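You operate a simulated robot arm through the tools that you are given. There is no shell and no other tool. Be economical: measure what you need, move in short steps, check, and stop when the job is done.

The job below is to be done with a simulated two-armed robot. You get a single attempt, and the scene is never put back.

JOB
Take the lid off the silver can that expires first on the draining board and lay it down there. Open the grey table right drawer, take the blue plug from the inside of the grey table's right drawer and put it on the purple window board on the open end of the bench with the blue door and shut the drawer again. Put the open tin on top of the yellow pack. Put the knobbed tin on the flat end of the trolley top. Put two of the loose suction cups from the workbench top on the pallet on the lift trolley. Take the grey strap reel from the workbench top and leave it on the bed of the blue frame. Count the clean filters on the workbench top, then put as many of the crumpled scraps from the workbench top on the top of the blue bench. Put the print block marked "26" from the workbench top on the top shelf of the roll rack and the print block labelled "92" on the flat end of the trolley top. Open the black bin lid. Do these in any order.

Only the result counts: the job must be done as asked and must still hold three seconds after the hand-in. Knocking over, shifting, dropping, spilling or breaking anything else fails it. Lids that push on must go on centred and level and be pressed home; caps that screw on are set level and turned clockwise until they are tight.

ROBOT AND FRAMES
Two 7-joint arms with fingered hands on one trunk, on a base that drives. Base frame: it is fixed to the floor where the robot stands at the start and does not move with it; the origin is under the middle of the robot, x ahead of it, y to its left, z up; the surface under the hand at the start is at about z = 0.86. Units: m, rad, N and s.
The left shoulder is at the start at [0.08, 0.198, 1.44], the right one opposite. With the tool pointing down near the work surface each hand reaches from about 0.1 to 0.74 m from the robot's upright axis, wherever it stands, measured 20 degrees to its own side. Places, roughly: bed of the blue frame (29x17 cm) [2.44, -4.96, 0.82]; black bin lid [0.7, 0.9, 0.5]; clean filter (7x7x12 cm) [2.4, -5.5, 0.9]; crumpled scrap (6x6x4 cm) [2.4, -6, 0.8]; crumpled scrap (7x6x4 cm) [2.3, -6.2, 0.8]; flat end of the trolley top (57x15 cm) [4.68, -4.3, 0.78]; grey table right drawer [5.3, -0.6, 0.7]; knobbed tin (6x6x5 cm) [5.4, -2.9, 0.9]; loose suction cup (5x5x5 cm) [2.3, -5.7, 0.8]; open tin (12x12x7 cm) [5.5, -2.8, 0.9]; pallet on the lift trolley [0.5, -6, 0.3]; plug [5.25, -0.75, 0.75]; print block [2.5, -5.75, 0.75]; silver can [0.5, 0.25, 1]; strap reel [2.5, -5.5, 0.75]; top of the blue bench [2.6, -4.3, 0.8]; top shelf of the roll rack [3.5, -4.4, 1.4]; window board (22x15x2 cm) [3.6, 0.6, 0.9]; yellow pack [5.25, -0.75, 0.75]. Payload 4 kg a hand.
The tool frame of a hand sits at the grasp point between the pads (the TCP): z along the fingers, y along the line on which they close. The tips reach 0.026 m beyond it. Largest opening 0.132 m; the body of the gripper starts 0.073 m behind the TCP. The gripper is a hand of 4 fingers: y runs from the thumb to the fingers, the wrist lies at [0, 0, -0.239] in the tool frame, and closing takes about 1.5 s.
Orientation is that of the tool frame in the base frame, as a unit quaternion [w, x, y, z]. With the fingers straight down and closing along the base's y, the tool's x points along the base's -x, its y along +y and its z along -z.

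CONTROLS
- The arms move only by the tool jog_arm. It takes "left_steps", "right_steps" or both (then of equal length, played together; a hand with none holds still); each is a list of rows, each an object (a shift or turn left out is 0, a gripper value left out holds the last) with "linear": the shift along the tool's x, y, z in m, a list of three; "rotation": the turn, a rotation vector about the tool's x, y, z in degrees, a list of three; "claw": the closure in counts, from 0 (fully open) to 255 (shut). In form: [{"linear": [x, y, z], "rotation": [ax, ay, az], "claw": claw}, ...]. A call has 1 to 8 rows; each row is the pose to reach, as a shift and turn from the pose commanded when the call began, along the tool's axes at that moment. A row lasts 0.2 s, in which the tool goes at most 0.05 m and 0.15 rad; a call with a longer step from one row to the next is refused whole, and so is a gripper value outside its range. Where a pose cannot be reached the arm comes as near as it can. A force on the tool above 40 N (or 10 N above the force at the start of the call, whichever is more), or a blocked arm, ends the call early, and 0.2 s more pass. Each finger travels about 0.072 m/s and halts on what it meets, pressing with about 23 N; the grip force reading is that of the motor and also rises with nothing between the fingers. The clock runs only during rows and for 0.2 s after the last one: add rows that repeat a pose to give the fingers time. The reply holds the time, the measured pose of the TCP, the force on the tool along the base axes, the opening and the grip force, in the units named above and with some noise, with the torque about the TCP (base axes, N m) and any sound that the robot's microphone picked up.
- Cameras (640 x 400 px; columns grow to the right, rows downward): "scene" is now at [0.098, 0.0345, 1.5918]; the picture's right is [0.45, -0.89, 0.00], its down [-0.71, -0.36, -0.60] and it looks along [0.54, 0.27, -0.80] (base axes); focal length 275 px, centre (320, 200). "left" rides on the left gripper at [-0.068, 0.002, -0.097] in its tool frame; the picture's right is [-0.03, -1.00, 0.00], its down [0.82, -0.02, -0.58] and it looks along [0.58, -0.01, 0.82] (tool axes); focal length 270 px, centre (320, 200). "right" rides on the right gripper at [0.068, 0.002, -0.097] in its tool frame; the picture's right is [-0.03, 1.00, 0.00], its down [-0.82, -0.02, -0.58] and it looks along [-0.58, -0.01, 0.82] (tool axes); focal length 270 px, centre (320, 200). There is no depth. A picture from a camera that has moved, and an enlarged one, comes with that camera's place and axes in the base frame and with its lens.
- get_image(camera): a new picture of that camera. No time passes.
- slide_trunk(by): slides the trunk up (or, below 0, down) by that many m; the arms and the scene camera ride with it, the base frame stays. It gives what a move gives, with no picture.
- steer(legs): drives the robot by 1 to 6 legs, each [ahead, left, turn to the left] in m, m and rad, along the robot's own axes; the way and the turn of a leg run together, so that a leg with both is an arc; at most 1.5 m and 3.142 rad a leg. The arms and the cameras ride along, it lands a little off, and it stops where it bumps. It gives what a move gives.
- grasp_type(shape, hand): the hand has 4 fingers and takes this shape, open, in about a second: jaw (thumb against the fingers, like two jaws); tri (thumb and two fingers); tip (a fingertip pinch); poke (one finger out to press); point (the index stretched); flat (the hand flat); cup (the hand cupped); fist (a fist). The gripper value then closes the fingers along that shape, each until it touches; the sizes above hold for jaw. It gives what a move gives, with no picture.
- pan_tilt(pan, tilt): turns the head with the scene camera to pan (to the left, within 1.501 rad either way) and tilt (down, from -0.506 to 1.204), counted from straight ahead of the robot. It gives what a move gives.
- zoom(camera, box): a new picture of the part [left, top, right, bottom] of that camera's present view, enlarged. No time passes.
- finish_job(): hands the job in; it is judged then, once.

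Work in short steps. Places have to be worked out from the pictures, the camera data and where the tool is seen: move nearer, look again, correct. Check each grasp and each placing, and mend what went wrong. You have 567 turns and 370 pictures in all, those below and enlarged ones among them. Open the grippers and draw the arms clear of the work before you hand the job in, unless the task says otherwise; then end with one line.

The tools are called after ">>>" by a JSON object that holds its "fn" and its "kwargs". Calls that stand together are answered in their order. jog_arm: Moves the arms, as the interface text tells. Its arguments: {"type":"object","properties":{"left_steps":{"type":"array"},"right_steps":{"type":"array"}},"required":[]} The other tools are called the same way: slide_trunk (by) slides the trunk up or down; grasp_type (shape, hand) gives the hand a shape; steer (legs) drives the base; pan_tilt (pan, tilt) turns the head that bears the scene camera; get_image (camera) takes a picture; zoom (camera, box) takes an enlarged picture of a part of a camera's view; finish_job () hands the job in.

At the start:

```text
clock: 0.0
left_position: [0.3404, 0.5132, 1.0004]
left_ee_rot: [0.0, 0.0, 1.0, 0.0]
left_ft_force: [-0.1, -0.2, 0.4]
left_wrist_torque: [0.01, 0.0, 0.0]
left_grip_width: 0.132
left_finger_force: 0.0
left_shape: jaw
right_position: [0.6307, 0.0639, 1.0884]
right_ee_rot: [0.0, 0.0, 1.0, 0.0]
right_ft_force: [0.2, 0.0, 0.2]
right_wrist_torque: [0.02, -0.03, 0.0]
right_grip_width: 0.132
right_finger_force: 0.1
right_shape: jaw
trunk travel left (down, up): [-0.75, 0.09]
robot x, y, heading: [-0.0017, 0.003, 0.002]
head pan, tilt: [0.466, 0.923]
```

scene: 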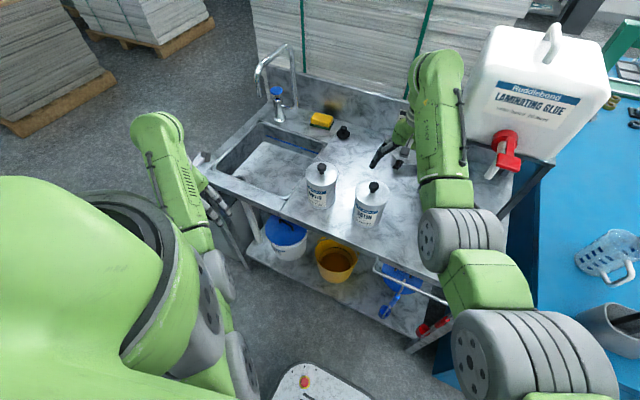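
right: 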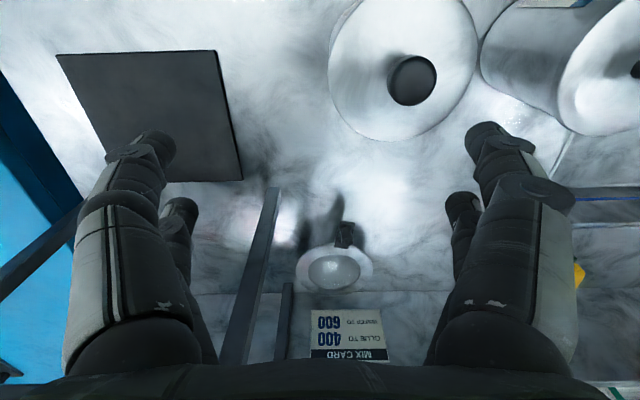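
left: 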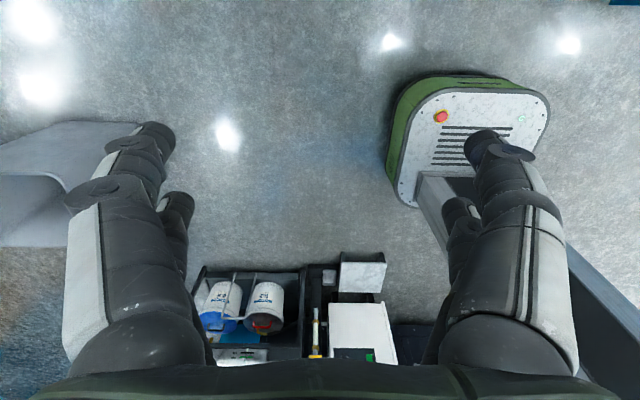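

I start by looking at the cans closely to read the expiry dates.

>>> {"fn": "zoom", "kwargs": {"camera": "scene", "box": [270, 140, 430, 240]}}

>>> {"fn": "zoom", "kwargs": {"camera": "scene", "box": [180, 40, 500, 240]}}

```text
4.00 times, centred on (350, 190) of scene
camera zoom: at [0.098, 0.0345, 1.5918], right [0.45, -0.89, 0.0], down [-0.71, -0.36, -0.6], along [0.54, 0.27, -0.8], focal length 1100 px, centre (200, 240)
```

zoom: 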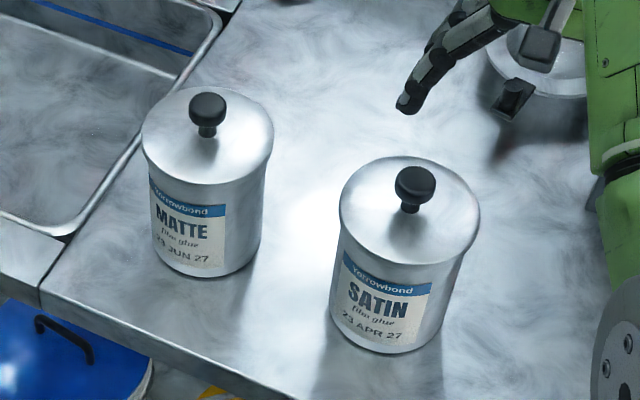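

```text
2.00 times, centred on (340, 140) of scene
camera zoom: at [0.098, 0.0345, 1.5918], right [0.45, -0.89, 0.0], down [-0.71, -0.36, -0.6], along [0.54, 0.27, -0.8], focal length 550 px, centre (280, 320)
```

zoom: 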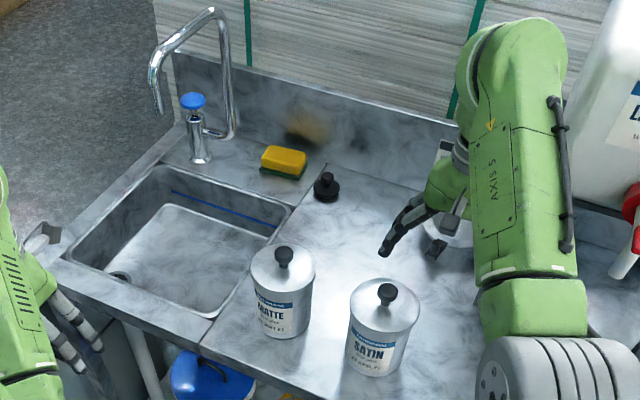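

SATIN (23 APR 27) expires before MATTE (JUN 27). I judge the SATIN knob to be at about (0.603, 0.122, 1.003), so I move the right hand above it.

>>> {"fn": "jog_arm", "kwargs": {"right_steps": [{"linear": [0.013, 0.029, 0]}, {"linear": [0.027, 0.058, 0]}, {"linear": [0.027, 0.058, 0]}]}}

>>> {"fn": "get_image", "kwargs": {"camera": "right"}}

>>> {"fn": "zoom", "kwargs": {"camera": "scene", "box": [240, 60, 560, 260]}}

```text
clock: 0.8
left_position: [0.3407, 0.5133, 1.0005]
left_ee_rot: [0.0, 0.0, 1.0, 0.0]
left_ft_force: [0.0, -0.9, 0.7]
left_wrist_torque: [0.01, -0.01, -0.02]
left_grip_width: 0.1317
left_finger_force: 0.0
left_shape: jaw
right_position: [0.6044, 0.1214, 1.0892]
right_ee_rot: [-0.001, 0.0, 1.0, 0.0]
right_ft_force: [-0.6, -0.3, 0.7]
right_wrist_torque: [0.05, -0.02, 0.03]
right_grip_width: 0.1318
right_finger_force: 0.1
right_shape: jaw
trunk travel left (down, up): [-0.75, 0.09]
robot x, y, heading: [0.0025, 0.003, -0.001]
head pan, tilt: [0.466, 0.923]
```

```text
364 pictures are left
camera right: at [0.5368, 0.1233, 1.1864], right [0.03, 1.0, 0.0], down [0.82, -0.02, 0.58], along [0.58, -0.01, -0.82], focal length 270 px, centre (320, 200)
```

right: 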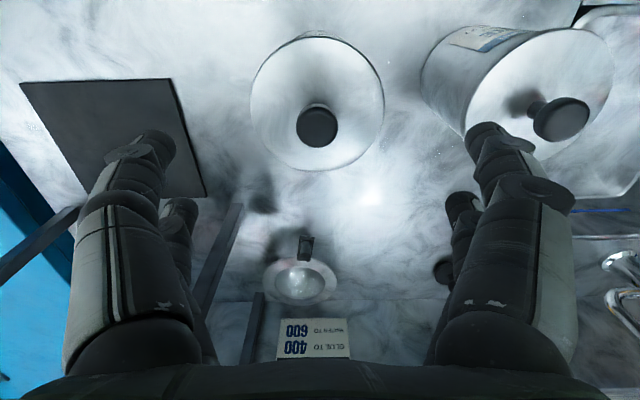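

```text
2.00 times, centred on (400, 160) of scene
camera zoom: at [0.0984, 0.0336, 1.5918], right [0.45, -0.89, 0.0], down [-0.71, -0.36, -0.6], along [0.54, 0.27, -0.8], focal length 550 px, centre (160, 280)
```

zoom: 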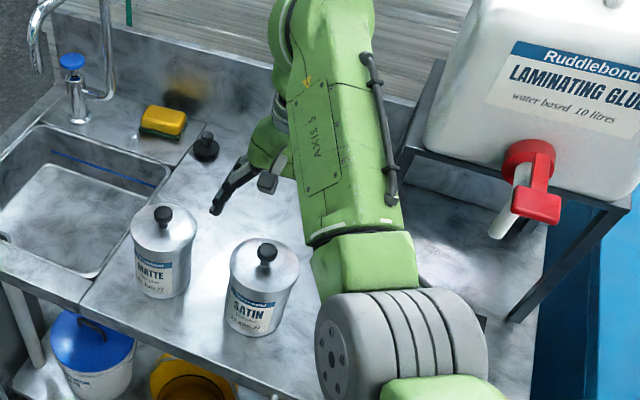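

The hand is centred over the knob. I descend and close.

>>> {"fn": "jog_arm", "kwargs": {"right_steps": [{"linear": [0, -0.001, 0.042]}, {"linear": [0, -0.001, 0.083]}, {"linear": [0, -0.001, 0.083], "claw": 255}, {"linear": [0, -0.001, 0.083]}, {"linear": [0, -0.001, 0.083]}, {"linear": [0, -0.001, 0.083]}, {"linear": [0, -0.001, 0.083]}, {"linear": [0, -0.001, 0.083]}]}}

>>> {"fn": "get_image", "kwargs": {"camera": "right"}}

```text
clock: 2.6
left_position: [0.3408, 0.5131, 0.9998]
left_ee_rot: [0.0, 0.0, 1.0, 0.0]
left_ft_force: [0.0, 0.4, 0.0]
left_wrist_torque: [0.0, -0.02, 0.01]
left_grip_width: 0.132
left_finger_force: 0.0
left_shape: jaw
right_position: [0.6045, 0.1209, 1.0047]
right_ee_rot: [0.0, 0.0, 1.0, 0.0]
right_ft_force: [2.5, -1.1, -0.7]
right_wrist_torque: [-0.08, -0.07, 0.05]
right_grip_width: 0.0874
right_finger_force: 22.6
right_shape: jaw
trunk travel left (down, up): [-0.75, 0.09]
robot x, y, heading: [-0.001, 0.0013, 0.003]
head pan, tilt: [0.466, 0.923]
```

```text
362 pictures are left
camera right: at [0.5363, 0.1227, 1.1021], right [0.03, 1.0, 0.0], down [0.82, -0.02, 0.58], along [0.58, -0.01, -0.82], focal length 270 px, centre (320, 200)
```

right: 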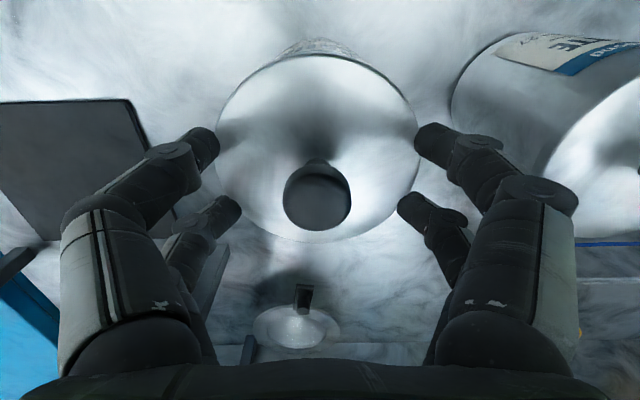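

The fingers stopped at 0.087 m, so they met the lid's rim and the lid sits higher than I judged. I open, rise 14 mm and close on the knob.

>>> {"fn": "jog_arm", "kwargs": {"right_steps": [{"claw": 100}, {"claw": 0}, {"linear": [0, 0, 0], "claw": 0}, {"linear": [0, 0, -0.014]}, {"linear": [0, 0, -0.014]}]}}

>>> {"fn": "jog_arm", "kwargs": {"right_steps": [{"claw": 255}, {"claw": 255}, {"claw": 255}, {"claw": 255}, {"claw": 255}, {"claw": 255}, {"claw": 255}]}}

>>> {"fn": "get_image", "kwargs": {"camera": "right"}}

```text
clock: 3.8
left_position: [0.3417, 0.5137, 1.001]
left_ee_rot: [0.0, 0.0, 1.0, 0.0]
left_ft_force: [-0.8, -0.7, -0.2]
left_wrist_torque: [0.01, 0.03, -0.02]
left_grip_width: 0.1318
left_finger_force: 0.0
left_shape: jaw
right_position: [0.6033, 0.1202, 1.0189]
right_ee_rot: [0.001, 0.0, 1.0, -0.001]
right_ft_force: [0.1, -0.3, 0.2]
right_wrist_torque: [0.0, 0.0, 0.03]
right_grip_width: 0.1318
right_finger_force: 0.0
right_shape: jaw
trunk travel left (down, up): [-0.75, 0.09]
robot x, y, heading: [-0.0008, 0.0006, 0.004]
head pan, tilt: [0.466, 0.923]
```

```text
clock: 5.4
left_position: [0.3423, 0.5125, 0.9991]
left_ee_rot: [0.0, 0.0, 1.0, 0.0]
left_ft_force: [0.0, 0.0, 0.1]
left_wrist_torque: [0.0, 0.02, -0.01]
left_grip_width: 0.1319
left_finger_force: 0.1
left_shape: jaw
right_position: [0.6042, 0.1218, 1.0183]
right_ee_rot: [-0.001, 0.0, 1.0, 0.0]
right_ft_force: [-0.3, 0.5, -3.9]
right_wrist_torque: [0.0, 0.0, 0.03]
right_grip_width: 0.0
right_finger_force: 22.5
right_shape: jaw
trunk travel left (down, up): [-0.75, 0.09]
robot x, y, heading: [-0.0013, -0.0003, 0.0]
head pan, tilt: [0.466, 0.923]
```

```text
361 pictures are left
camera right: at [0.5364, 0.1228, 1.1158], right [0.03, 1.0, 0.0], down [0.82, -0.02, 0.58], along [0.58, -0.02, -0.82], focal length 270 px, centre (320, 200)
```

right: 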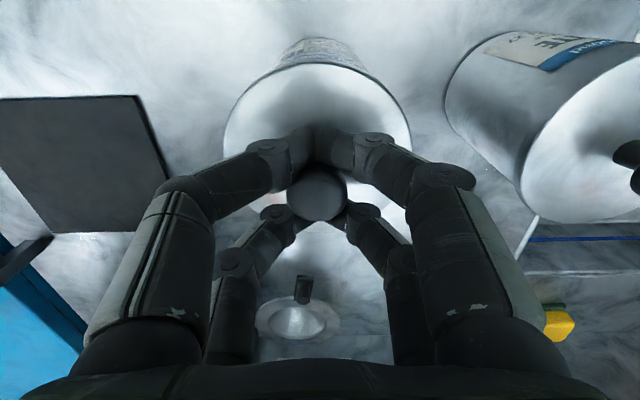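

The fingers closed in two pairs straddling the knob. I open, rise clear, and try the fingertip-pinch shape.

>>> {"fn": "jog_arm", "kwargs": {"right_steps": [{"claw": 128}, {"claw": 0}, {"claw": 0}, {"claw": 0}, {"claw": 0}, {"linear": [0, 0, -0.03]}, {"linear": [0, 0, -0.07]}, {"linear": [0, 0, -0.07]}]}}

>>> {"fn": "grasp_type", "kwargs": {"shape": "tip", "hand": "right"}}

>>> {"fn": "get_image", "kwargs": {"camera": "right"}}

```text
clock: 7.2
left_position: [0.3402, 0.5136, 0.9989]
left_ee_rot: [0.001, 0.0, 1.0, 0.001]
left_ft_force: [0.3, -0.6, 0.0]
left_wrist_torque: [0.0, 0.0, 0.01]
left_grip_width: 0.1318
left_finger_force: 0.0
left_shape: jaw
right_position: [0.6045, 0.12, 1.0904]
right_ee_rot: [0.001, 0.0, 1.0, 0.0]
right_ft_force: [1.3, -0.7, -0.2]
right_wrist_torque: [0.04, 0.0, 0.01]
right_grip_width: 0.1321
right_finger_force: 0.0
right_shape: jaw
trunk travel left (down, up): [-0.75, 0.09]
robot x, y, heading: [0.0015, 0.0012, 0.001]
head pan, tilt: [0.466, 0.923]
heard: snap
```

```text
clock: 8.1
left_position: [0.34, 0.5135, 0.9993]
left_ee_rot: [0.0, -0.001, 1.0, 0.0]
left_ft_force: [-0.5, -0.5, -0.3]
left_wrist_torque: [-0.02, -0.02, -0.01]
left_grip_width: 0.1317
left_finger_force: 0.0
left_shape: jaw
right_position: [0.6051, 0.1218, 1.0888]
right_ee_rot: [-0.001, 0.001, 1.0, -0.001]
right_ft_force: [0.4, -0.1, 0.2]
right_wrist_torque: [0.01, -0.01, 0.03]
right_grip_width: 0.1316
right_finger_force: 0.0
right_shape: tip
trunk travel left (down, up): [-0.75, 0.09]
robot x, y, heading: [0.0014, 0.0009, 0.002]
head pan, tilt: [0.466, 0.923]
```

```text
360 pictures are left
camera right: at [0.5369, 0.1229, 1.1871], right [0.03, 1.0, 0.0], down [0.82, -0.02, 0.58], along [0.58, -0.01, -0.82], focal length 270 px, centre (320, 200)
```

right: 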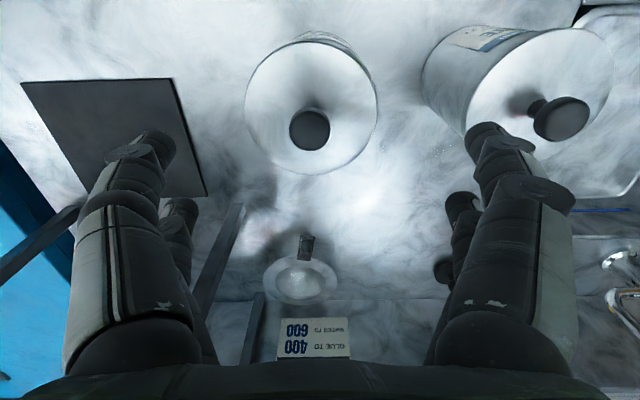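

I heard a snap while opening and rising; the lid may have come loose. I look closely.

>>> {"fn": "zoom", "kwargs": {"camera": "right", "box": [220, 20, 420, 180]}}

>>> {"fn": "zoom", "kwargs": {"camera": "scene", "box": [290, 140, 450, 240]}}

```text
2.50 times, centred on (320, 100) of right
camera zoom: at [0.5369, 0.1229, 1.1871], right [0.03, 1.0, 0.0], down [0.82, -0.02, 0.58], along [0.58, -0.01, -0.82], focal length 676 px, centre (320, 450)
```

zoom: 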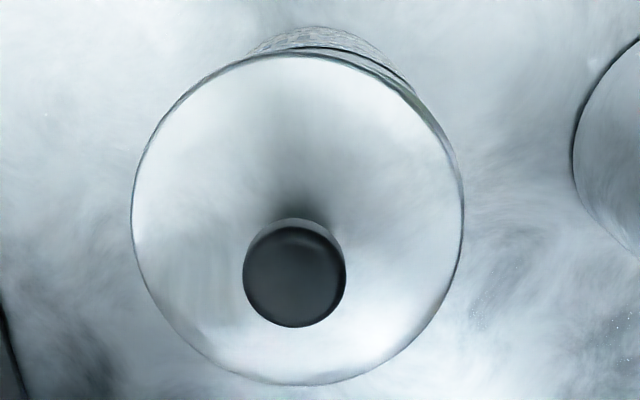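

```text
4.00 times, centred on (370, 190) of scene
camera zoom: at [0.0981, 0.0345, 1.5918], right [0.45, -0.89, 0.0], down [-0.71, -0.36, -0.6], along [0.54, 0.27, -0.8], focal length 1100 px, centre (120, 240)
```

zoom: 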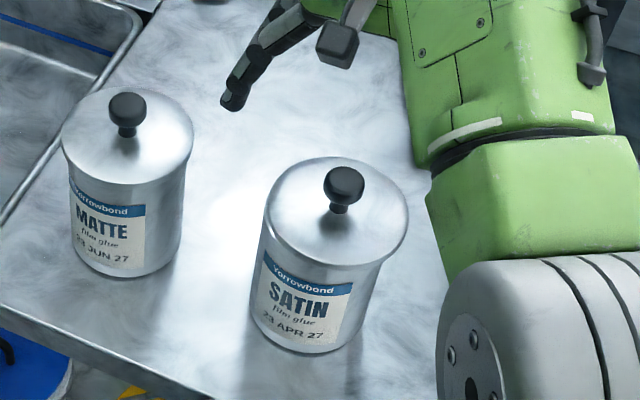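

The lid has popped loose and sits slightly shifted on the can; knob now at about (0.604, 0.115). I close the tip shape in the air to see where the tips meet.

>>> {"fn": "jog_arm", "kwargs": {"right_steps": [{"claw": 255}, {"claw": 255}, {"claw": 255}, {"claw": 255}, {"claw": 255}, {"claw": 255}, {"claw": 255}, {"claw": 255}]}}

>>> {"fn": "get_image", "kwargs": {"camera": "right"}}

```text
clock: 9.9
left_position: [0.3399, 0.5138, 0.9992]
left_ee_rot: [0.001, 0.0, 1.0, 0.0]
left_ft_force: [0.4, -0.3, -0.3]
left_wrist_torque: [0.01, -0.01, 0.02]
left_grip_width: 0.132
left_finger_force: 0.0
left_shape: jaw
right_position: [0.603, 0.1212, 1.0899]
right_ee_rot: [0.0, 0.0, 1.0, 0.0]
right_ft_force: [-0.7, -0.2, -0.7]
right_wrist_torque: [0.04, -0.03, -0.02]
right_grip_width: 0.0
right_finger_force: 22.8
right_shape: tip
trunk travel left (down, up): [-0.75, 0.09]
robot x, y, heading: [-0.0007, -0.0041, -0.005]
head pan, tilt: [0.466, 0.923]
```

```text
357 pictures are left
camera right: at [0.5369, 0.1229, 1.1871], right [0.03, 1.0, 0.0], down [0.82, -0.02, 0.58], along [0.58, -0.01, -0.82], focal length 270 px, centre (320, 200)
```

right: 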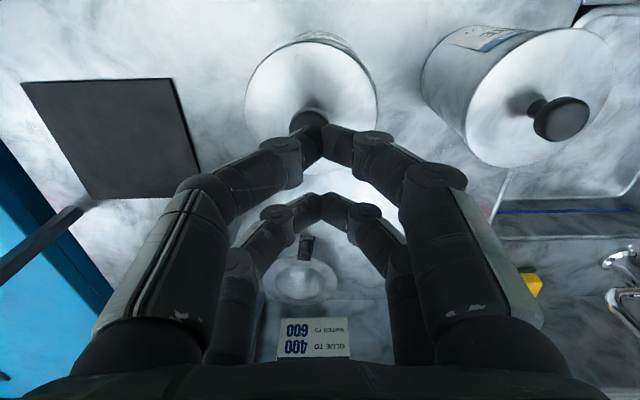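

The fingers come in two pairs about 37 mm apart along x, so closing jaw at neck level cages the knob from beneath, which will lift the loose lid. I go back to jaw and repeat it at the new knob place.

>>> {"fn": "grasp_type", "kwargs": {"shape": "jaw", "hand": "right"}}

>>> {"fn": "jog_arm", "kwargs": {"right_steps": [{"linear": [0, -0.006, 0.0], "claw": 0}, {"linear": [0, -0.006, 0.035]}, {"linear": [0, -0.006, 0.07]}, {"linear": [0, -0.006, 0.07]}]}}

>>> {"fn": "jog_arm", "kwargs": {"right_steps": [{"claw": 255}, {"claw": 255}, {"claw": 255}, {"claw": 255}, {"claw": 255}, {"claw": 255}, {"claw": 255}, {"claw": 255}]}}

>>> {"fn": "get_image", "kwargs": {"camera": "right"}}

```text
clock: 10.8
left_position: [0.3406, 0.5133, 0.9999]
left_ee_rot: [-0.001, 0.0, 1.0, -0.001]
left_ft_force: [0.0, 0.1, -0.3]
left_wrist_torque: [-0.03, 0.01, -0.02]
left_grip_width: 0.1318
left_finger_force: 0.1
left_shape: jaw
right_position: [0.606, 0.1223, 1.0905]
right_ee_rot: [0.0, 0.0, 1.0, 0.0]
right_ft_force: [0.3, 0.0, -0.1]
right_wrist_torque: [-0.04, 0.05, -0.01]
right_grip_width: 0.1321
right_finger_force: 0.0
right_shape: jaw
trunk travel left (down, up): [-0.75, 0.09]
robot x, y, heading: [0.0003, -0.0014, 0.002]
head pan, tilt: [0.466, 0.923]
```

```text
clock: 11.8
left_position: [0.3411, 0.5129, 1.0004]
left_ee_rot: [0.0, 0.0, 1.0, 0.0]
left_ft_force: [0.7, 0.2, 0.0]
left_wrist_torque: [-0.01, 0.0, -0.01]
left_grip_width: 0.1317
left_finger_force: 0.1
left_shape: jaw
right_position: [0.6028, 0.1156, 1.0208]
right_ee_rot: [0.0, -0.001, 1.0, 0.001]
right_ft_force: [0.4, 0.3, 0.5]
right_wrist_torque: [0.02, 0.02, 0.01]
right_grip_width: 0.1318
right_finger_force: 0.0
right_shape: jaw
trunk travel left (down, up): [-0.75, 0.09]
robot x, y, heading: [0.0009, 0.0006, -0.004]
head pan, tilt: [0.466, 0.923]
```

```text
clock: 13.6
left_position: [0.3415, 0.5139, 1.0009]
left_ee_rot: [0.0, 0.001, 1.0, 0.001]
left_ft_force: [0.9, 0.6, 0.5]
left_wrist_torque: [0.01, 0.0, -0.01]
left_grip_width: 0.1317
left_finger_force: 0.0
left_shape: jaw
right_position: [0.605, 0.1157, 1.0201]
right_ee_rot: [0.0, 0.0, 1.0, 0.001]
right_ft_force: [-1.1, -0.3, -0.8]
right_wrist_torque: [0.05, 0.0, 0.01]
right_grip_width: 0.0002
right_finger_force: 23.2
right_shape: jaw
trunk travel left (down, up): [-0.75, 0.09]
robot x, y, heading: [-0.0007, 0.001, 0.001]
head pan, tilt: [0.466, 0.923]
```

```text
356 pictures are left
camera right: at [0.5362, 0.1171, 1.1177], right [0.03, 1.0, 0.0], down [0.82, -0.02, 0.58], along [0.58, -0.01, -0.82], focal length 270 px, centre (320, 200)
```

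right: 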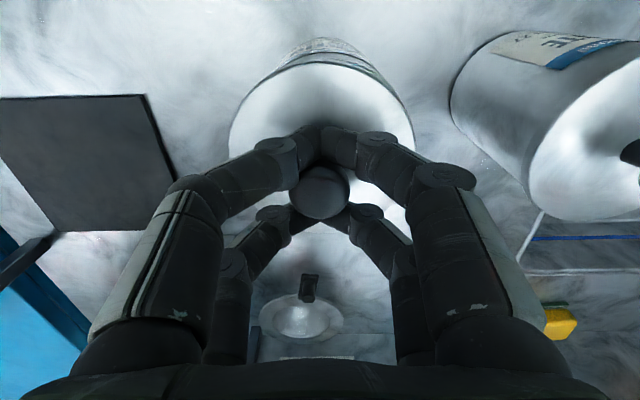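

Knob caged again. I lift slowly and check whether the lid comes.

>>> {"fn": "jog_arm", "kwargs": {"right_steps": [{"linear": [0, 0, -0.01]}, {"linear": [0, 0, -0.03]}, {"linear": [0, 0, -0.06]}, {"linear": [0, 0, -0.06]}]}}

>>> {"fn": "get_image", "kwargs": {"camera": "right"}}

>>> {"fn": "zoom", "kwargs": {"camera": "scene", "box": [270, 110, 470, 235]}}

```text
clock: 14.6
left_position: [0.3402, 0.5143, 1.0003]
left_ee_rot: [0.0, 0.0, 1.0, 0.0]
left_ft_force: [0.3, 0.4, 1.0]
left_wrist_torque: [0.01, -0.02, 0.02]
left_grip_width: 0.1319
left_finger_force: 0.1
left_shape: jaw
right_position: [0.6037, 0.1164, 1.0805]
right_ee_rot: [0.0, 0.001, 1.0, 0.0]
right_ft_force: [-0.1, 0.1, -0.3]
right_wrist_torque: [-0.01, 0.01, -0.01]
right_grip_width: 0.0
right_finger_force: 22.9
right_shape: jaw
trunk travel left (down, up): [-0.75, 0.09]
robot x, y, heading: [-0.0025, -0.0016, 0.002]
head pan, tilt: [0.466, 0.923]
```

```text
355 pictures are left
camera right: at [0.5365, 0.1172, 1.1768], right [0.03, 1.0, 0.0], down [0.82, -0.02, 0.58], along [0.58, -0.01, -0.82], focal length 270 px, centre (320, 200)
```

right: 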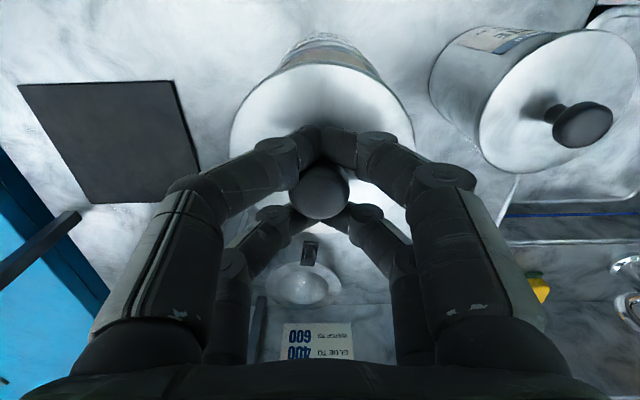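

```text
3.20 times, centred on (370, 172) of scene
camera zoom: at [0.0981, 0.0345, 1.5918], right [0.45, -0.89, 0.0], down [-0.71, -0.36, -0.6], along [0.54, 0.27, -0.8], focal length 880 px, centre (160, 288)
```

zoom: 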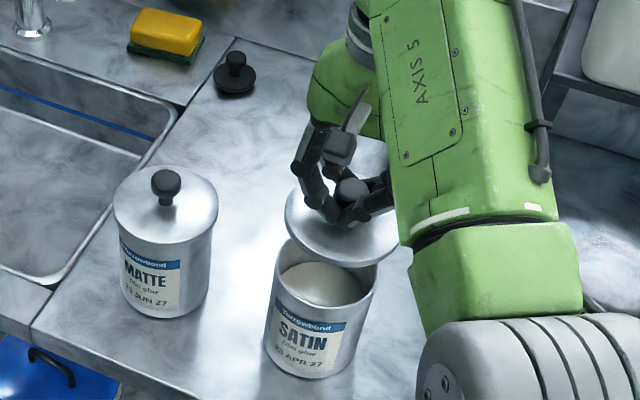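

The lid is off and hanging on the fingers. A free spot on the board is about (0.72, 0.045), clear of the cans and the black mat; I carry it there, then lower.

>>> {"fn": "jog_arm", "kwargs": {"right_steps": [{"linear": [-0.029, -0.018, 0]}, {"linear": [-0.058, -0.036, 0]}, {"linear": [-0.087, -0.054, 0]}, {"linear": [-0.116, -0.071, 0]}, {"linear": [-0.116, -0.071, 0.04]}, {"linear": [-0.116, -0.071, 0.08]}, {"linear": [-0.116, -0.071, 0.12]}, {"linear": [-0.116, -0.071, 0.12]}]}}

>>> {"fn": "get_image", "kwargs": {"camera": "right"}}

>>> {"fn": "zoom", "kwargs": {"camera": "scene", "box": [270, 80, 470, 205]}}

```text
clock: 16.4
left_position: [0.3406, 0.5132, 0.9996]
left_ee_rot: [0.0, 0.001, 1.0, 0.0]
left_ft_force: [0.2, 0.2, 0.2]
left_wrist_torque: [0.02, 0.03, -0.02]
left_grip_width: 0.132
left_finger_force: 0.1
left_shape: jaw
right_position: [0.6709, 0.0334, 0.9733]
right_ee_rot: [0.0, 0.001, 1.0, 0.001]
right_ft_force: [0.0, -0.1, -0.7]
right_wrist_torque: [-0.02, 0.02, -0.01]
right_grip_width: 0.0
right_finger_force: 23.1
right_shape: jaw
right hand out of reach, approached as far as the arm can: row 3, 4, 5, 6, 7, 8
trunk travel left (down, up): [-0.75, 0.09]
robot x, y, heading: [0.0013, -0.0027, 0.002]
head pan, tilt: [0.466, 0.923]
```

```text
353 pictures are left
camera right: at [0.6033, 0.0347, 1.0694], right [0.03, 1.0, 0.0], down [0.82, -0.02, 0.58], along [0.58, -0.01, -0.82], focal length 270 px, centre (320, 200)
```

right: 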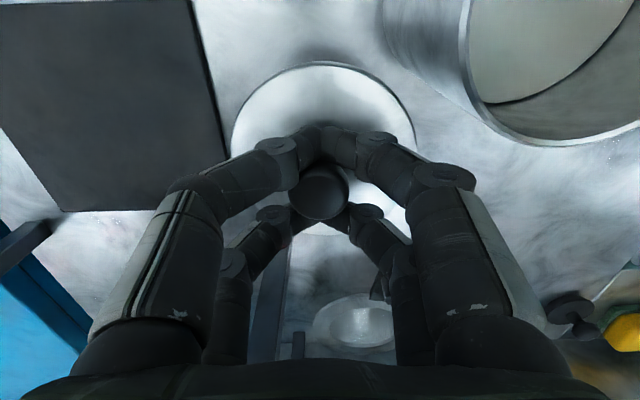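

```text
3.20 times, centred on (370, 142) of scene
camera zoom: at [0.0984, 0.0343, 1.5918], right [0.45, -0.89, 0.0], down [-0.71, -0.36, -0.6], along [0.54, 0.27, -0.8], focal length 880 px, centre (160, 384)
```

zoom: 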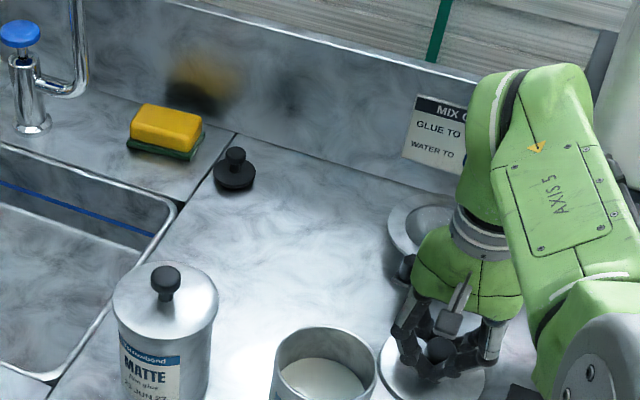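

The arm is at its reach limit at (0.671, 0.033). I nudge it 15 mm away from the can (−y), then lower with the trunk.

>>> {"fn": "jog_arm", "kwargs": {"right_steps": [{"linear": [0, -0.015, 0]}, {"linear": [0, -0.015, 0]}]}}

>>> {"fn": "slide_trunk", "kwargs": {"by": -0.03}}

```text
clock: 17.0
left_position: [0.3413, 0.5141, 1.0]
left_ee_rot: [-0.001, 0.0, 1.0, 0.001]
left_ft_force: [0.0, -0.2, 0.0]
left_wrist_torque: [0.01, -0.02, 0.01]
left_grip_width: 0.1317
left_finger_force: 0.0
left_shape: jaw
right_position: [0.6712, 0.017, 0.9727]
right_ee_rot: [0.0, 0.0, 1.0, 0.0]
right_ft_force: [1.4, 0.5, 0.3]
right_wrist_torque: [0.03, 0.01, -0.02]
right_grip_width: 0.0001
right_finger_force: 22.8
right_shape: jaw
trunk travel left (down, up): [-0.75, 0.09]
robot x, y, heading: [0.0022, 0.0028, -0.003]
head pan, tilt: [0.466, 0.923]
```

```text
clock: 17.8
left_position: [0.3411, 0.5133, 0.9696]
left_ee_rot: [0.0, 0.0, 1.0, 0.001]
left_ft_force: [-0.6, -0.8, -0.3]
left_wrist_torque: [-0.02, 0.03, 0.02]
left_grip_width: 0.1316
left_finger_force: 0.0
left_shape: jaw
right_position: [0.6711, 0.0186, 0.9429]
right_ee_rot: [0.0, 0.0, 1.0, 0.001]
right_ft_force: [0.9, 0.3, -1.0]
right_wrist_torque: [0.02, 0.02, 0.0]
right_grip_width: 0.0
right_finger_force: 22.9
right_shape: jaw
trunk travel left (down, up): [-0.72, 0.12]
robot x, y, heading: [-0.0038, -0.0024, -0.002]
head pan, tilt: [0.466, 0.923]
```

Lowering further in small steps.

>>> {"fn": "slide_trunk", "kwargs": {"by": -0.02}}

>>> {"fn": "zoom", "kwargs": {"camera": "scene", "box": [350, 130, 450, 230]}}

>>> {"fn": "get_image", "kwargs": {"camera": "right"}}

```text
clock: 18.4
left_position: [0.34, 0.5128, 0.9495]
left_ee_rot: [0.0, -0.001, 1.0, 0.0]
left_ft_force: [-0.2, 0.5, -1.1]
left_wrist_torque: [0.0, 0.01, -0.02]
left_grip_width: 0.1319
left_finger_force: 0.0
left_shape: jaw
right_position: [0.6705, 0.0185, 0.9229]
right_ee_rot: [-0.001, 0.0, 1.0, 0.0]
right_ft_force: [0.3, -0.4, -0.6]
right_wrist_torque: [0.0, 0.0, 0.0]
right_grip_width: 0.0002
right_finger_force: 23.1
right_shape: jaw
trunk travel left (down, up): [-0.7, 0.14]
robot x, y, heading: [-0.0025, 0.0003, 0.0]
head pan, tilt: [0.466, 0.923]
```

```text
4.00 times, centred on (400, 180) of scene
camera zoom: at [0.0984, 0.0347, 1.5418], right [0.45, -0.89, 0.0], down [-0.71, -0.36, -0.6], along [0.54, 0.27, -0.8], focal length 1100 px, centre (0, 280)
```

zoom: 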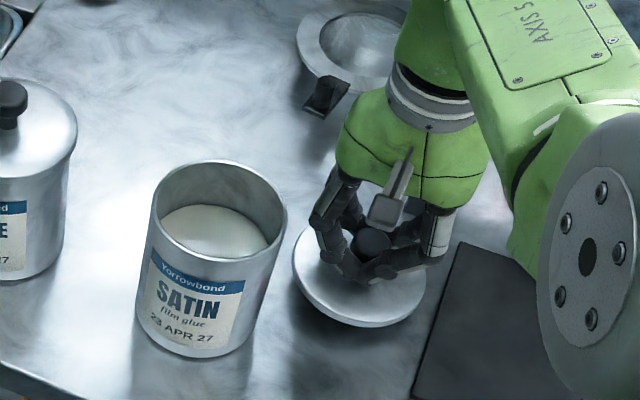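

```text
350 pictures are left
camera right: at [0.6035, 0.02, 1.0201], right [0.03, 1.0, 0.0], down [0.82, -0.02, 0.58], along [0.58, -0.01, -0.82], focal length 270 px, centre (320, 200)
```

right: 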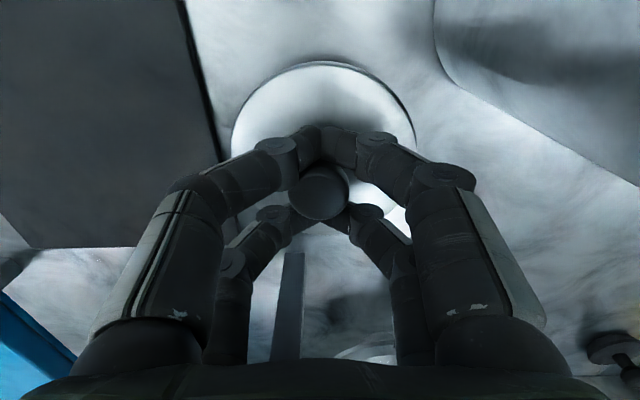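

About a centimetre left; lower on in small slides.

>>> {"fn": "slide_trunk", "kwargs": {"by": -0.012}}

>>> {"fn": "zoom", "kwargs": {"camera": "scene", "box": [350, 120, 450, 220]}}

```text
clock: 19.0
left_position: [0.3413, 0.5129, 0.9355]
left_ee_rot: [0.0, 0.0, 1.0, 0.0]
left_ft_force: [0.2, -0.2, 0.7]
left_wrist_torque: [-0.02, -0.02, 0.03]
left_grip_width: 0.1318
left_finger_force: 0.0
left_shape: jaw
right_position: [0.671, 0.0183, 0.912]
right_ee_rot: [0.0, 0.0, 1.0, 0.0]
right_ft_force: [-0.1, 0.4, -1.5]
right_wrist_torque: [-0.02, -0.01, 0.0]
right_grip_width: 0.0002
right_finger_force: 22.8
right_shape: jaw
trunk travel left (down, up): [-0.688, 0.152]
robot x, y, heading: [-0.0005, -0.0033, 0.002]
head pan, tilt: [0.466, 0.923]
```

```text
4.00 times, centred on (400, 170) of scene
camera zoom: at [0.0985, 0.0348, 1.5298], right [0.45, -0.89, 0.0], down [-0.71, -0.36, -0.6], along [0.54, 0.27, -0.8], focal length 1100 px, centre (0, 320)
```

zoom: 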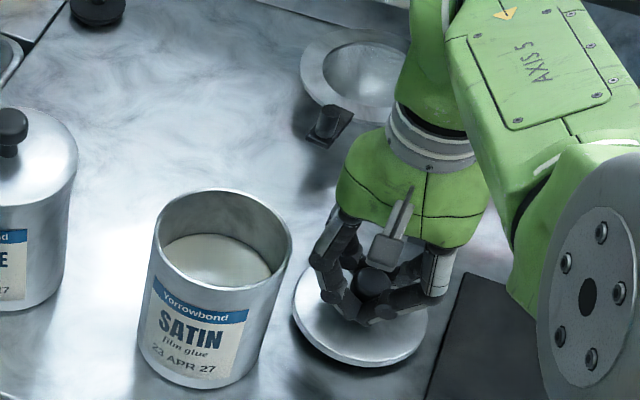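

Nearly touching; a bit lower until the force shows contact.

>>> {"fn": "slide_trunk", "kwargs": {"by": -0.006}}

>>> {"fn": "slide_trunk", "kwargs": {"by": -0.005}}

>>> {"fn": "zoom", "kwargs": {"camera": "scene", "box": [350, 120, 450, 220]}}

```text
clock: 19.6
left_position: [0.3405, 0.5131, 0.9312]
left_ee_rot: [0.001, -0.001, 1.0, 0.0]
left_ft_force: [0.2, -0.3, -0.3]
left_wrist_torque: [-0.03, 0.02, -0.01]
left_grip_width: 0.1317
left_finger_force: 0.1
left_shape: jaw
right_position: [0.6714, 0.018, 0.9049]
right_ee_rot: [0.001, -0.001, 1.0, -0.001]
right_ft_force: [-0.1, -0.1, 1.7]
right_wrist_torque: [0.0, 0.0, 0.02]
right_grip_width: 0.0001
right_finger_force: 23.3
right_shape: jaw
trunk travel left (down, up): [-0.682, 0.158]
robot x, y, heading: [-0.0013, 0.001, 0.005]
head pan, tilt: [0.466, 0.923]
```

```text
clock: 20.1
left_position: [0.3376, 0.5143, 0.927]
left_ee_rot: [0.001, 0.0, 1.0, 0.0]
left_ft_force: [0.2, 0.0, -0.6]
left_wrist_torque: [-0.02, 0.0, 0.0]
left_grip_width: 0.1319
left_finger_force: 0.0
left_shape: jaw
right_position: [0.6702, 0.0188, 0.9051]
right_ee_rot: [0.003, 0.0, 1.0, 0.001]
right_ft_force: [-0.9, -1.6, 20.1]
right_wrist_torque: [-0.09, 0.29, 0.05]
right_grip_width: 0.0002
right_finger_force: 22.5
right_shape: jaw
trunk travel left (down, up): [-0.677, 0.163]
robot x, y, heading: [0.0043, -0.0007, 0.006]
head pan, tilt: [0.466, 0.923]
```

```text
4.00 times, centred on (400, 170) of scene
camera zoom: at [0.0946, 0.0341, 1.5194], right [0.45, -0.89, 0.0], down [-0.71, -0.36, -0.6], along [0.54, 0.27, -0.8], focal length 1100 px, centre (0, 320)
```

zoom: 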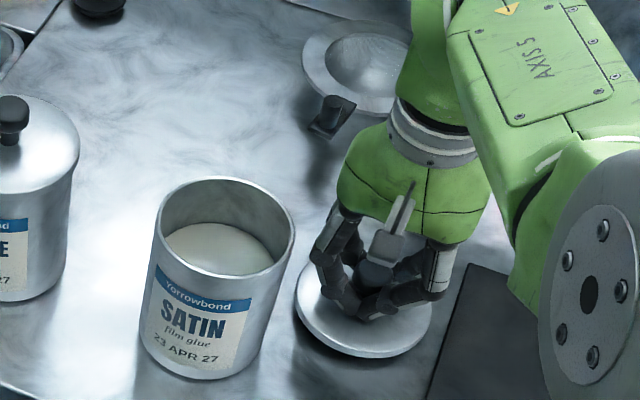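

Lid is down. I raise the trunk 4 mm to ease the force, then open and rise.

>>> {"fn": "slide_trunk", "kwargs": {"by": 0.004}}

>>> {"fn": "jog_arm", "kwargs": {"right_steps": [{"claw": 128}, {"claw": 0}, {"claw": 0}, {"claw": 0}, {"claw": 0}, {"claw": 0}, {"claw": 0}, {"linear": [0, 0, -0.04]}]}}

>>> {"fn": "slide_trunk", "kwargs": {"by": 0.15}}

>>> {"fn": "get_image", "kwargs": {"camera": "scene"}}

```text
clock: 20.6
left_position: [0.3405, 0.5139, 0.9305]
left_ee_rot: [0.001, 0.0, 1.0, 0.0]
left_ft_force: [0.0, 0.3, -0.1]
left_wrist_torque: [0.0, -0.02, -0.02]
left_grip_width: 0.1319
left_finger_force: 0.1
left_shape: jaw
right_position: [0.6702, 0.0181, 0.906]
right_ee_rot: [0.002, 0.0, 1.0, 0.0]
right_ft_force: [3.1, 1.4, 10.7]
right_wrist_torque: [0.03, -0.06, -0.03]
right_grip_width: 0.0
right_finger_force: 23.5
right_shape: jaw
trunk travel left (down, up): [-0.681, 0.159]
robot x, y, heading: [0.0016, -0.0028, -0.002]
head pan, tilt: [0.466, 0.923]
```

```text
clock: 22.4
left_position: [0.3398, 0.5147, 0.9313]
left_ee_rot: [0.001, 0.0, 1.0, 0.0]
left_ft_force: [0.8, 0.3, 0.1]
left_wrist_torque: [-0.02, -0.01, -0.01]
left_grip_width: 0.1321
left_finger_force: 0.0
left_shape: jaw
right_position: [0.6694, 0.0192, 0.9439]
right_ee_rot: [0.0, 0.001, 1.0, 0.0]
right_ft_force: [0.3, -0.2, 0.2]
right_wrist_torque: [0.0, 0.02, 0.01]
right_grip_width: 0.1316
right_finger_force: 0.0
right_shape: jaw
trunk travel left (down, up): [-0.681, 0.159]
robot x, y, heading: [0.0008, -0.0002, -0.002]
head pan, tilt: [0.466, 0.923]
```

```text
clock: 24.2
left_position: [0.3401, 0.514, 1.0815]
left_ee_rot: [0.0, -0.001, 1.0, 0.0]
left_ft_force: [0.5, 1.1, -0.2]
left_wrist_torque: [0.0, -0.02, -0.01]
left_grip_width: 0.1319
left_finger_force: 0.2
left_shape: jaw
right_position: [0.6721, 0.0181, 1.0933]
right_ee_rot: [0.0, 0.001, 1.0, 0.0]
right_ft_force: [0.5, -0.2, -0.3]
right_wrist_torque: [0.0, 0.0, -0.01]
right_grip_width: 0.1319
right_finger_force: 0.0
right_shape: jaw
trunk travel left (down, up): [-0.831, 0.009]
robot x, y, heading: [0.0013, -0.0005, -0.001]
head pan, tilt: [0.466, 0.923]
```

```text
347 pictures are left
camera scene: at [0.0983, 0.0345, 1.6728], right [0.45, -0.89, 0.0], down [-0.71, -0.36, -0.6], along [0.54, 0.27, -0.8], focal length 275 px, centre (320, 200)
```

scene: 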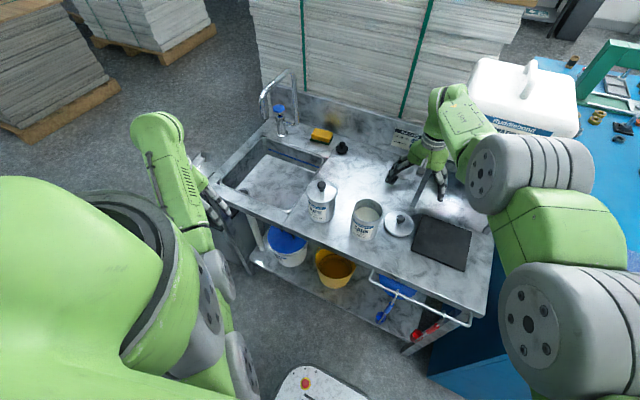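

The lid lies beside the can. I retract the right arm and look left for the black bin.

>>> {"fn": "jog_arm", "kwargs": {"right_steps": [{"linear": [0.04, -0.02, 0]}, {"linear": [0.08, -0.045, 0]}, {"linear": [0.12, -0.07, 0]}, {"linear": [0.16, -0.1, 0]}, {"linear": [0.19, -0.135, 0]}, {"linear": [0.22, -0.17, 0]}, {"linear": [0.25, -0.205, 0]}, {"linear": [0.28, -0.24, 0]}]}}

>>> {"fn": "pan_tilt", "kwargs": {"pan": 0.9, "tilt": 0.75}}

>>> {"fn": "get_image", "kwargs": {"camera": "scene"}}

```text
clock: 26.0
left_position: [0.341, 0.5123, 1.0801]
left_ee_rot: [-0.002, 0.0, 1.0, 0.0]
left_ft_force: [0.0, -0.1, -0.4]
left_wrist_torque: [0.01, 0.0, 0.0]
left_grip_width: 0.1319
left_finger_force: 0.0
left_shape: jaw
right_position: [0.6755, -0.0217, 1.0732]
right_ee_rot: [-0.001, 0.0, 1.0, 0.0]
right_ft_force: [0.1, -0.3, -0.6]
right_wrist_torque: [0.04, 0.0, 0.0]
right_grip_width: 0.1315
right_finger_force: 0.0
right_shape: jaw
right hand out of reach, approached as far as the arm can: row 1, 2, 3, 4, 5, 6, 7, 8
trunk travel left (down, up): [-0.831, 0.009]
robot x, y, heading: [0.0026, 0.0017, -0.003]
head pan, tilt: [0.466, 0.923]
```

```text
clock: 26.9
left_position: [0.3399, 0.5143, 1.0803]
left_ee_rot: [0.0, 0.0, 1.0, 0.0]
left_ft_force: [0.3, 0.9, 0.2]
left_wrist_torque: [0.01, 0.03, 0.0]
left_grip_width: 0.1322
left_finger_force: 0.0
left_shape: jaw
right_position: [0.6769, -0.0229, 1.072]
right_ee_rot: [-0.001, 0.0, 1.0, 0.001]
right_ft_force: [0.0, -0.6, -1.0]
right_wrist_torque: [0.01, 0.0, 0.0]
right_grip_width: 0.132
right_finger_force: 0.0
right_shape: jaw
trunk travel left (down, up): [-0.831, 0.009]
robot x, y, heading: [0.0033, 0.0013, 0.002]
head pan, tilt: [0.901, 0.75]
```

```text
346 pictures are left
camera scene: at [0.0832, 0.0661, 1.6864], right [0.78, -0.62, 0.0], down [-0.42, -0.53, -0.73], along [0.45, 0.57, -0.68], focal length 275 px, centre (320, 200)
```

scene: 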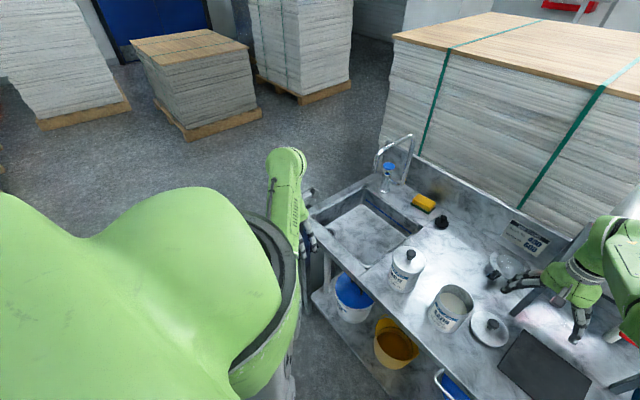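

The right arm moved only a little. I test a small retreat, and the black bin is hidden behind the left arm, so I also raise the left hand's clearance next.

>>> {"fn": "jog_arm", "kwargs": {"right_steps": [{"linear": [0.03, 0, -0.02]}, {"linear": [0.06, 0, -0.04]}, {"linear": [0.06, 0, -0.04]}]}}

```text
clock: 27.7
left_position: [0.3396, 0.5133, 1.0819]
left_ee_rot: [0.0, 0.0, 1.0, 0.0]
left_ft_force: [0.1, 0.5, -0.5]
left_wrist_torque: [-0.02, -0.01, -0.01]
left_grip_width: 0.1317
left_finger_force: 0.1
left_shape: jaw
right_position: [0.6757, -0.0104, 1.0967]
right_ee_rot: [-0.001, -0.001, 1.0, 0.0]
right_ft_force: [0.3, -0.3, 0.1]
right_wrist_torque: [0.0, 0.01, -0.02]
right_grip_width: 0.1319
right_finger_force: 0.0
right_shape: jaw
right hand out of reach, approached as far as the arm can: row 1, 2, 3
trunk travel left (down, up): [-0.831, 0.009]
robot x, y, heading: [-0.0014, 0.0012, 0.0]
head pan, tilt: [0.901, 0.75]
```

The arm appears stuck at the straight-elbow stretch. I try tilting the hand (fingers forward) which brings the wrist nearer.

>>> {"fn": "jog_arm", "kwargs": {"right_steps": [{"linear": [0.03, 0, 0], "rotation": [0, -8, 0]}, {"linear": [0.06, 0, 0], "rotation": [0, -16, 0]}, {"linear": [0.1, 0, 0], "rotation": [0, -24, 0]}, {"linear": [0.14, 0, 0], "rotation": [0, -24, 0]}, {"linear": [0.14, 0, 0], "rotation": [0, -24, 0]}]}}

```text
clock: 28.9
left_position: [0.3403, 0.5141, 1.0801]
left_ee_rot: [-0.001, -0.001, 1.0, -0.001]
left_ft_force: [0.3, -0.4, -0.7]
left_wrist_torque: [0.04, -0.01, 0.0]
left_grip_width: 0.1321
left_finger_force: 0.1
left_shape: jaw
right_position: [0.7206, 0.0383, 1.0719]
right_ee_rot: [0.143, 0.0, 0.99, -0.001]
right_ft_force: [0.0, 0.3, 0.3]
right_wrist_torque: [-0.03, 0.01, 0.0]
right_grip_width: 0.1319
right_finger_force: 0.0
right_shape: jaw
right hand out of reach, approached as far as the arm can: row 1, 2, 3, 4, 5
trunk travel left (down, up): [-0.831, 0.009]
robot x, y, heading: [0.0046, 0.0023, -0.0]
head pan, tilt: [0.901, 0.75]
```

Odd response. I try moving outward (−y) and up, which leaves the stretched posture differently.

>>> {"fn": "jog_arm", "kwargs": {"right_steps": [{"linear": [0, -0.04, -0.02]}, {"linear": [0, -0.08, -0.04]}, {"linear": [0, -0.12, -0.06]}, {"linear": [0, -0.16, -0.08]}, {"linear": [0, -0.2, -0.1]}, {"linear": [0, -0.24, -0.12]}, {"linear": [0, -0.24, -0.12]}]}}

>>> {"fn": "pan_tilt", "kwargs": {"pan": -0.1, "tilt": 0.6}}

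>>> {"fn": "get_image", "kwargs": {"camera": "scene"}}

```text
clock: 29.5
left_position: [0.3371, 0.5164, 1.0813]
left_ee_rot: [0.002, -0.001, 1.0, 0.001]
left_ft_force: [0.1, 0.2, 0.3]
left_wrist_torque: [0.0, -0.01, -0.03]
left_grip_width: 0.1317
left_finger_force: 0.1
left_shape: jaw
right_position: [0.7316, -0.0125, 1.093]
right_ee_rot: [0.127, 0.001, 0.992, -0.001]
right_ft_force: [-6.2, 2.0, 2.1]
right_wrist_torque: [-0.14, -0.2, -0.36]
right_grip_width: 0.1318
right_finger_force: 0.1
right_shape: jaw
right hand out of reach, approached as far as the arm can: row 1, 2
trunk travel left (down, up): [-0.831, 0.009]
robot x, y, heading: [0.0004, -0.0009, -0.005]
head pan, tilt: [0.901, 0.75]
stopped in row 2 (right hand): the force on the tool passed its limit at 46 N (the readings are from after the stop); the commanded pose is now the measured one
```

```text
clock: 30.7
left_position: [0.3371, 0.5149, 1.0816]
left_ee_rot: [0.001, 0.0, 1.0, 0.0]
left_ft_force: [-0.3, 0.0, -0.2]
left_wrist_torque: [0.0, 0.0, 0.01]
left_grip_width: 0.1319
left_finger_force: 0.1
left_shape: jaw
right_position: [0.7321, -0.014, 1.092]
right_ee_rot: [0.128, 0.001, 0.992, 0.0]
right_ft_force: [-14.5, 3.9, -2.9]
right_wrist_torque: [0.11, -0.36, -0.77]
right_grip_width: 0.1317
right_finger_force: 0.0
right_shape: jaw
trunk travel left (down, up): [-0.831, 0.009]
robot x, y, heading: [-0.0002, -0.0023, 0.002]
head pan, tilt: [-0.099, 0.6]
```

```text
345 pictures are left
camera scene: at [0.1156, -0.0064, 1.6995], right [-0.1, -1.0, 0.0], down [-0.56, 0.05, -0.83], along [0.82, -0.08, -0.56], focal length 275 px, centre (320, 200)
```

scene: 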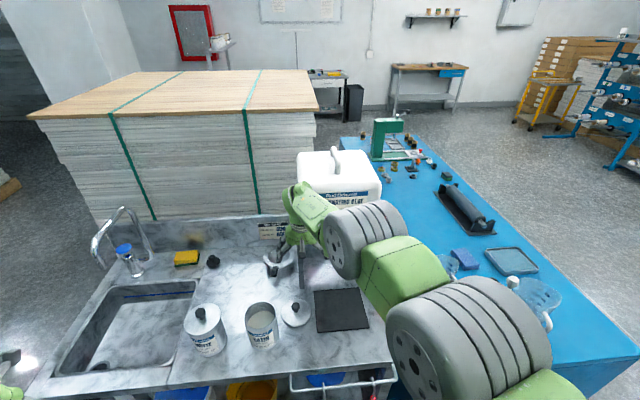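

The hand touches something ahead (force −x), maybe the glue stand. I back off: −x, +y in small steps.

>>> {"fn": "jog_arm", "kwargs": {"right_steps": [{"linear": [0.0, 0.02, 0]}, {"linear": [0.0, 0.04, 0]}, {"linear": [0.0, 0.05, 0]}]}}

>>> {"fn": "zoom", "kwargs": {"camera": "scene", "box": [160, 120, 480, 320]}}

>>> {"fn": "get_image", "kwargs": {"camera": "right"}}

```text
clock: 31.5
left_position: [0.3377, 0.5131, 1.083]
left_ee_rot: [0.001, -0.001, 1.0, 0.001]
left_ft_force: [-0.2, 0.2, -0.8]
left_wrist_torque: [0.01, -0.02, 0.01]
left_grip_width: 0.1319
left_finger_force: 0.0
left_shape: jaw
right_position: [0.7326, 0.0346, 1.0921]
right_ee_rot: [0.128, 0.003, 0.992, 0.0]
right_ft_force: [-19.4, -11.4, -4.2]
right_wrist_torque: [0.59, -0.47, -1.5]
right_grip_width: 0.1319
right_finger_force: 0.0
right_shape: jaw
trunk travel left (down, up): [-0.831, 0.009]
robot x, y, heading: [-0.0004, -0.0016, 0.006]
head pan, tilt: [-0.099, 0.6]
```

```text
2.00 times, centred on (320, 220) of scene
camera zoom: at [0.1153, -0.0088, 1.6996], right [-0.1, -1.0, 0.0], down [-0.56, 0.06, -0.83], along [0.82, -0.08, -0.56], focal length 550 px, centre (320, 160)
```

zoom: 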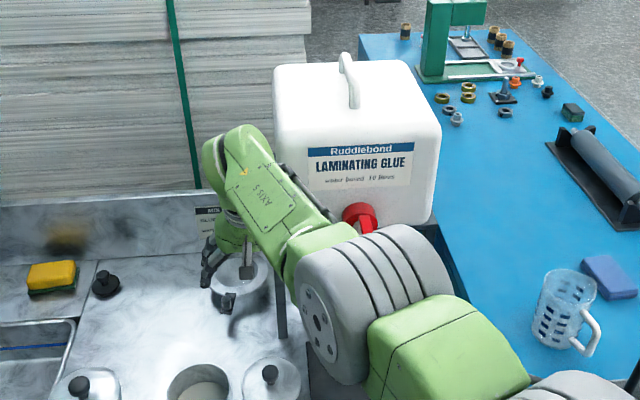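

```text
343 pictures are left
camera right: at [0.6426, 0.0358, 1.1684], right [0.03, 1.0, 0.01], down [0.64, -0.02, 0.77], along [0.77, -0.02, -0.64], focal length 270 px, centre (320, 200)
```

right: 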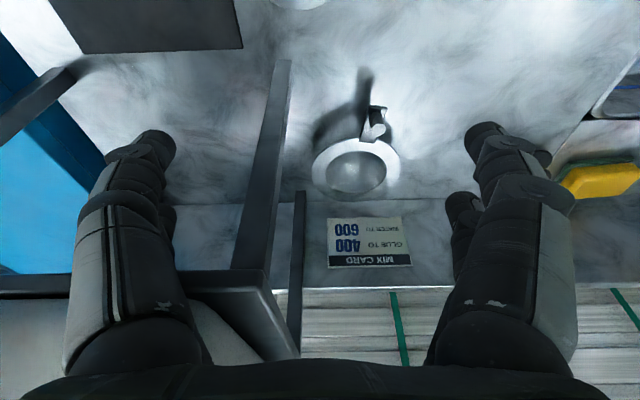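

The stand's corner is just ahead of the hand; the arm solver is stuck, so I back the whole base up a little to free it.

>>> {"fn": "steer", "kwargs": {"legs": [[-0.15, 0, 0]]}}

>>> {"fn": "get_image", "kwargs": {"camera": "scene"}}

```text
clock: 32.9
left_position: [0.1906, 0.5147, 1.0788]
left_ee_rot: [-0.002, -0.002, 1.0, -0.001]
left_ft_force: [0.0, -0.4, -0.1]
left_wrist_torque: [0.02, 0.02, 0.0]
left_grip_width: 0.132
left_finger_force: 0.1
left_shape: jaw
right_position: [0.5875, 0.0358, 1.0867]
right_ee_rot: [0.125, 0.0, 0.992, 0.0]
right_ft_force: [0.4, 0.0, 0.2]
right_wrist_torque: [0.01, -0.01, 0.04]
right_grip_width: 0.1319
right_finger_force: 0.0
right_shape: jaw
trunk travel left (down, up): [-0.831, 0.009]
robot x, y, heading: [-0.1536, -0.0034, 0.004]
head pan, tilt: [-0.099, 0.6]
```

```text
342 pictures are left
camera scene: at [-0.0262, -0.0069, 1.6988], right [-0.1, -1.0, 0.0], down [-0.57, 0.05, -0.82], along [0.82, -0.08, -0.57], focal length 275 px, centre (320, 200)
```

scene: 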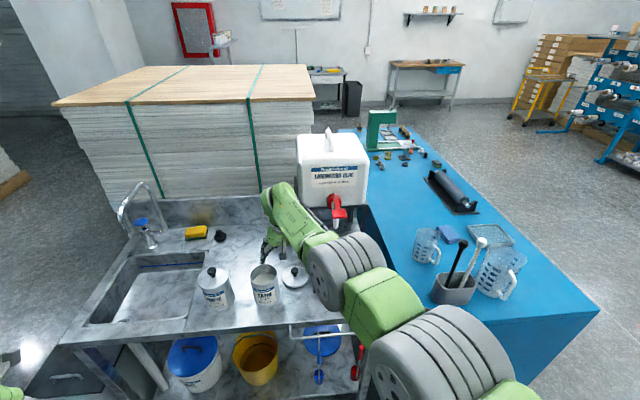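

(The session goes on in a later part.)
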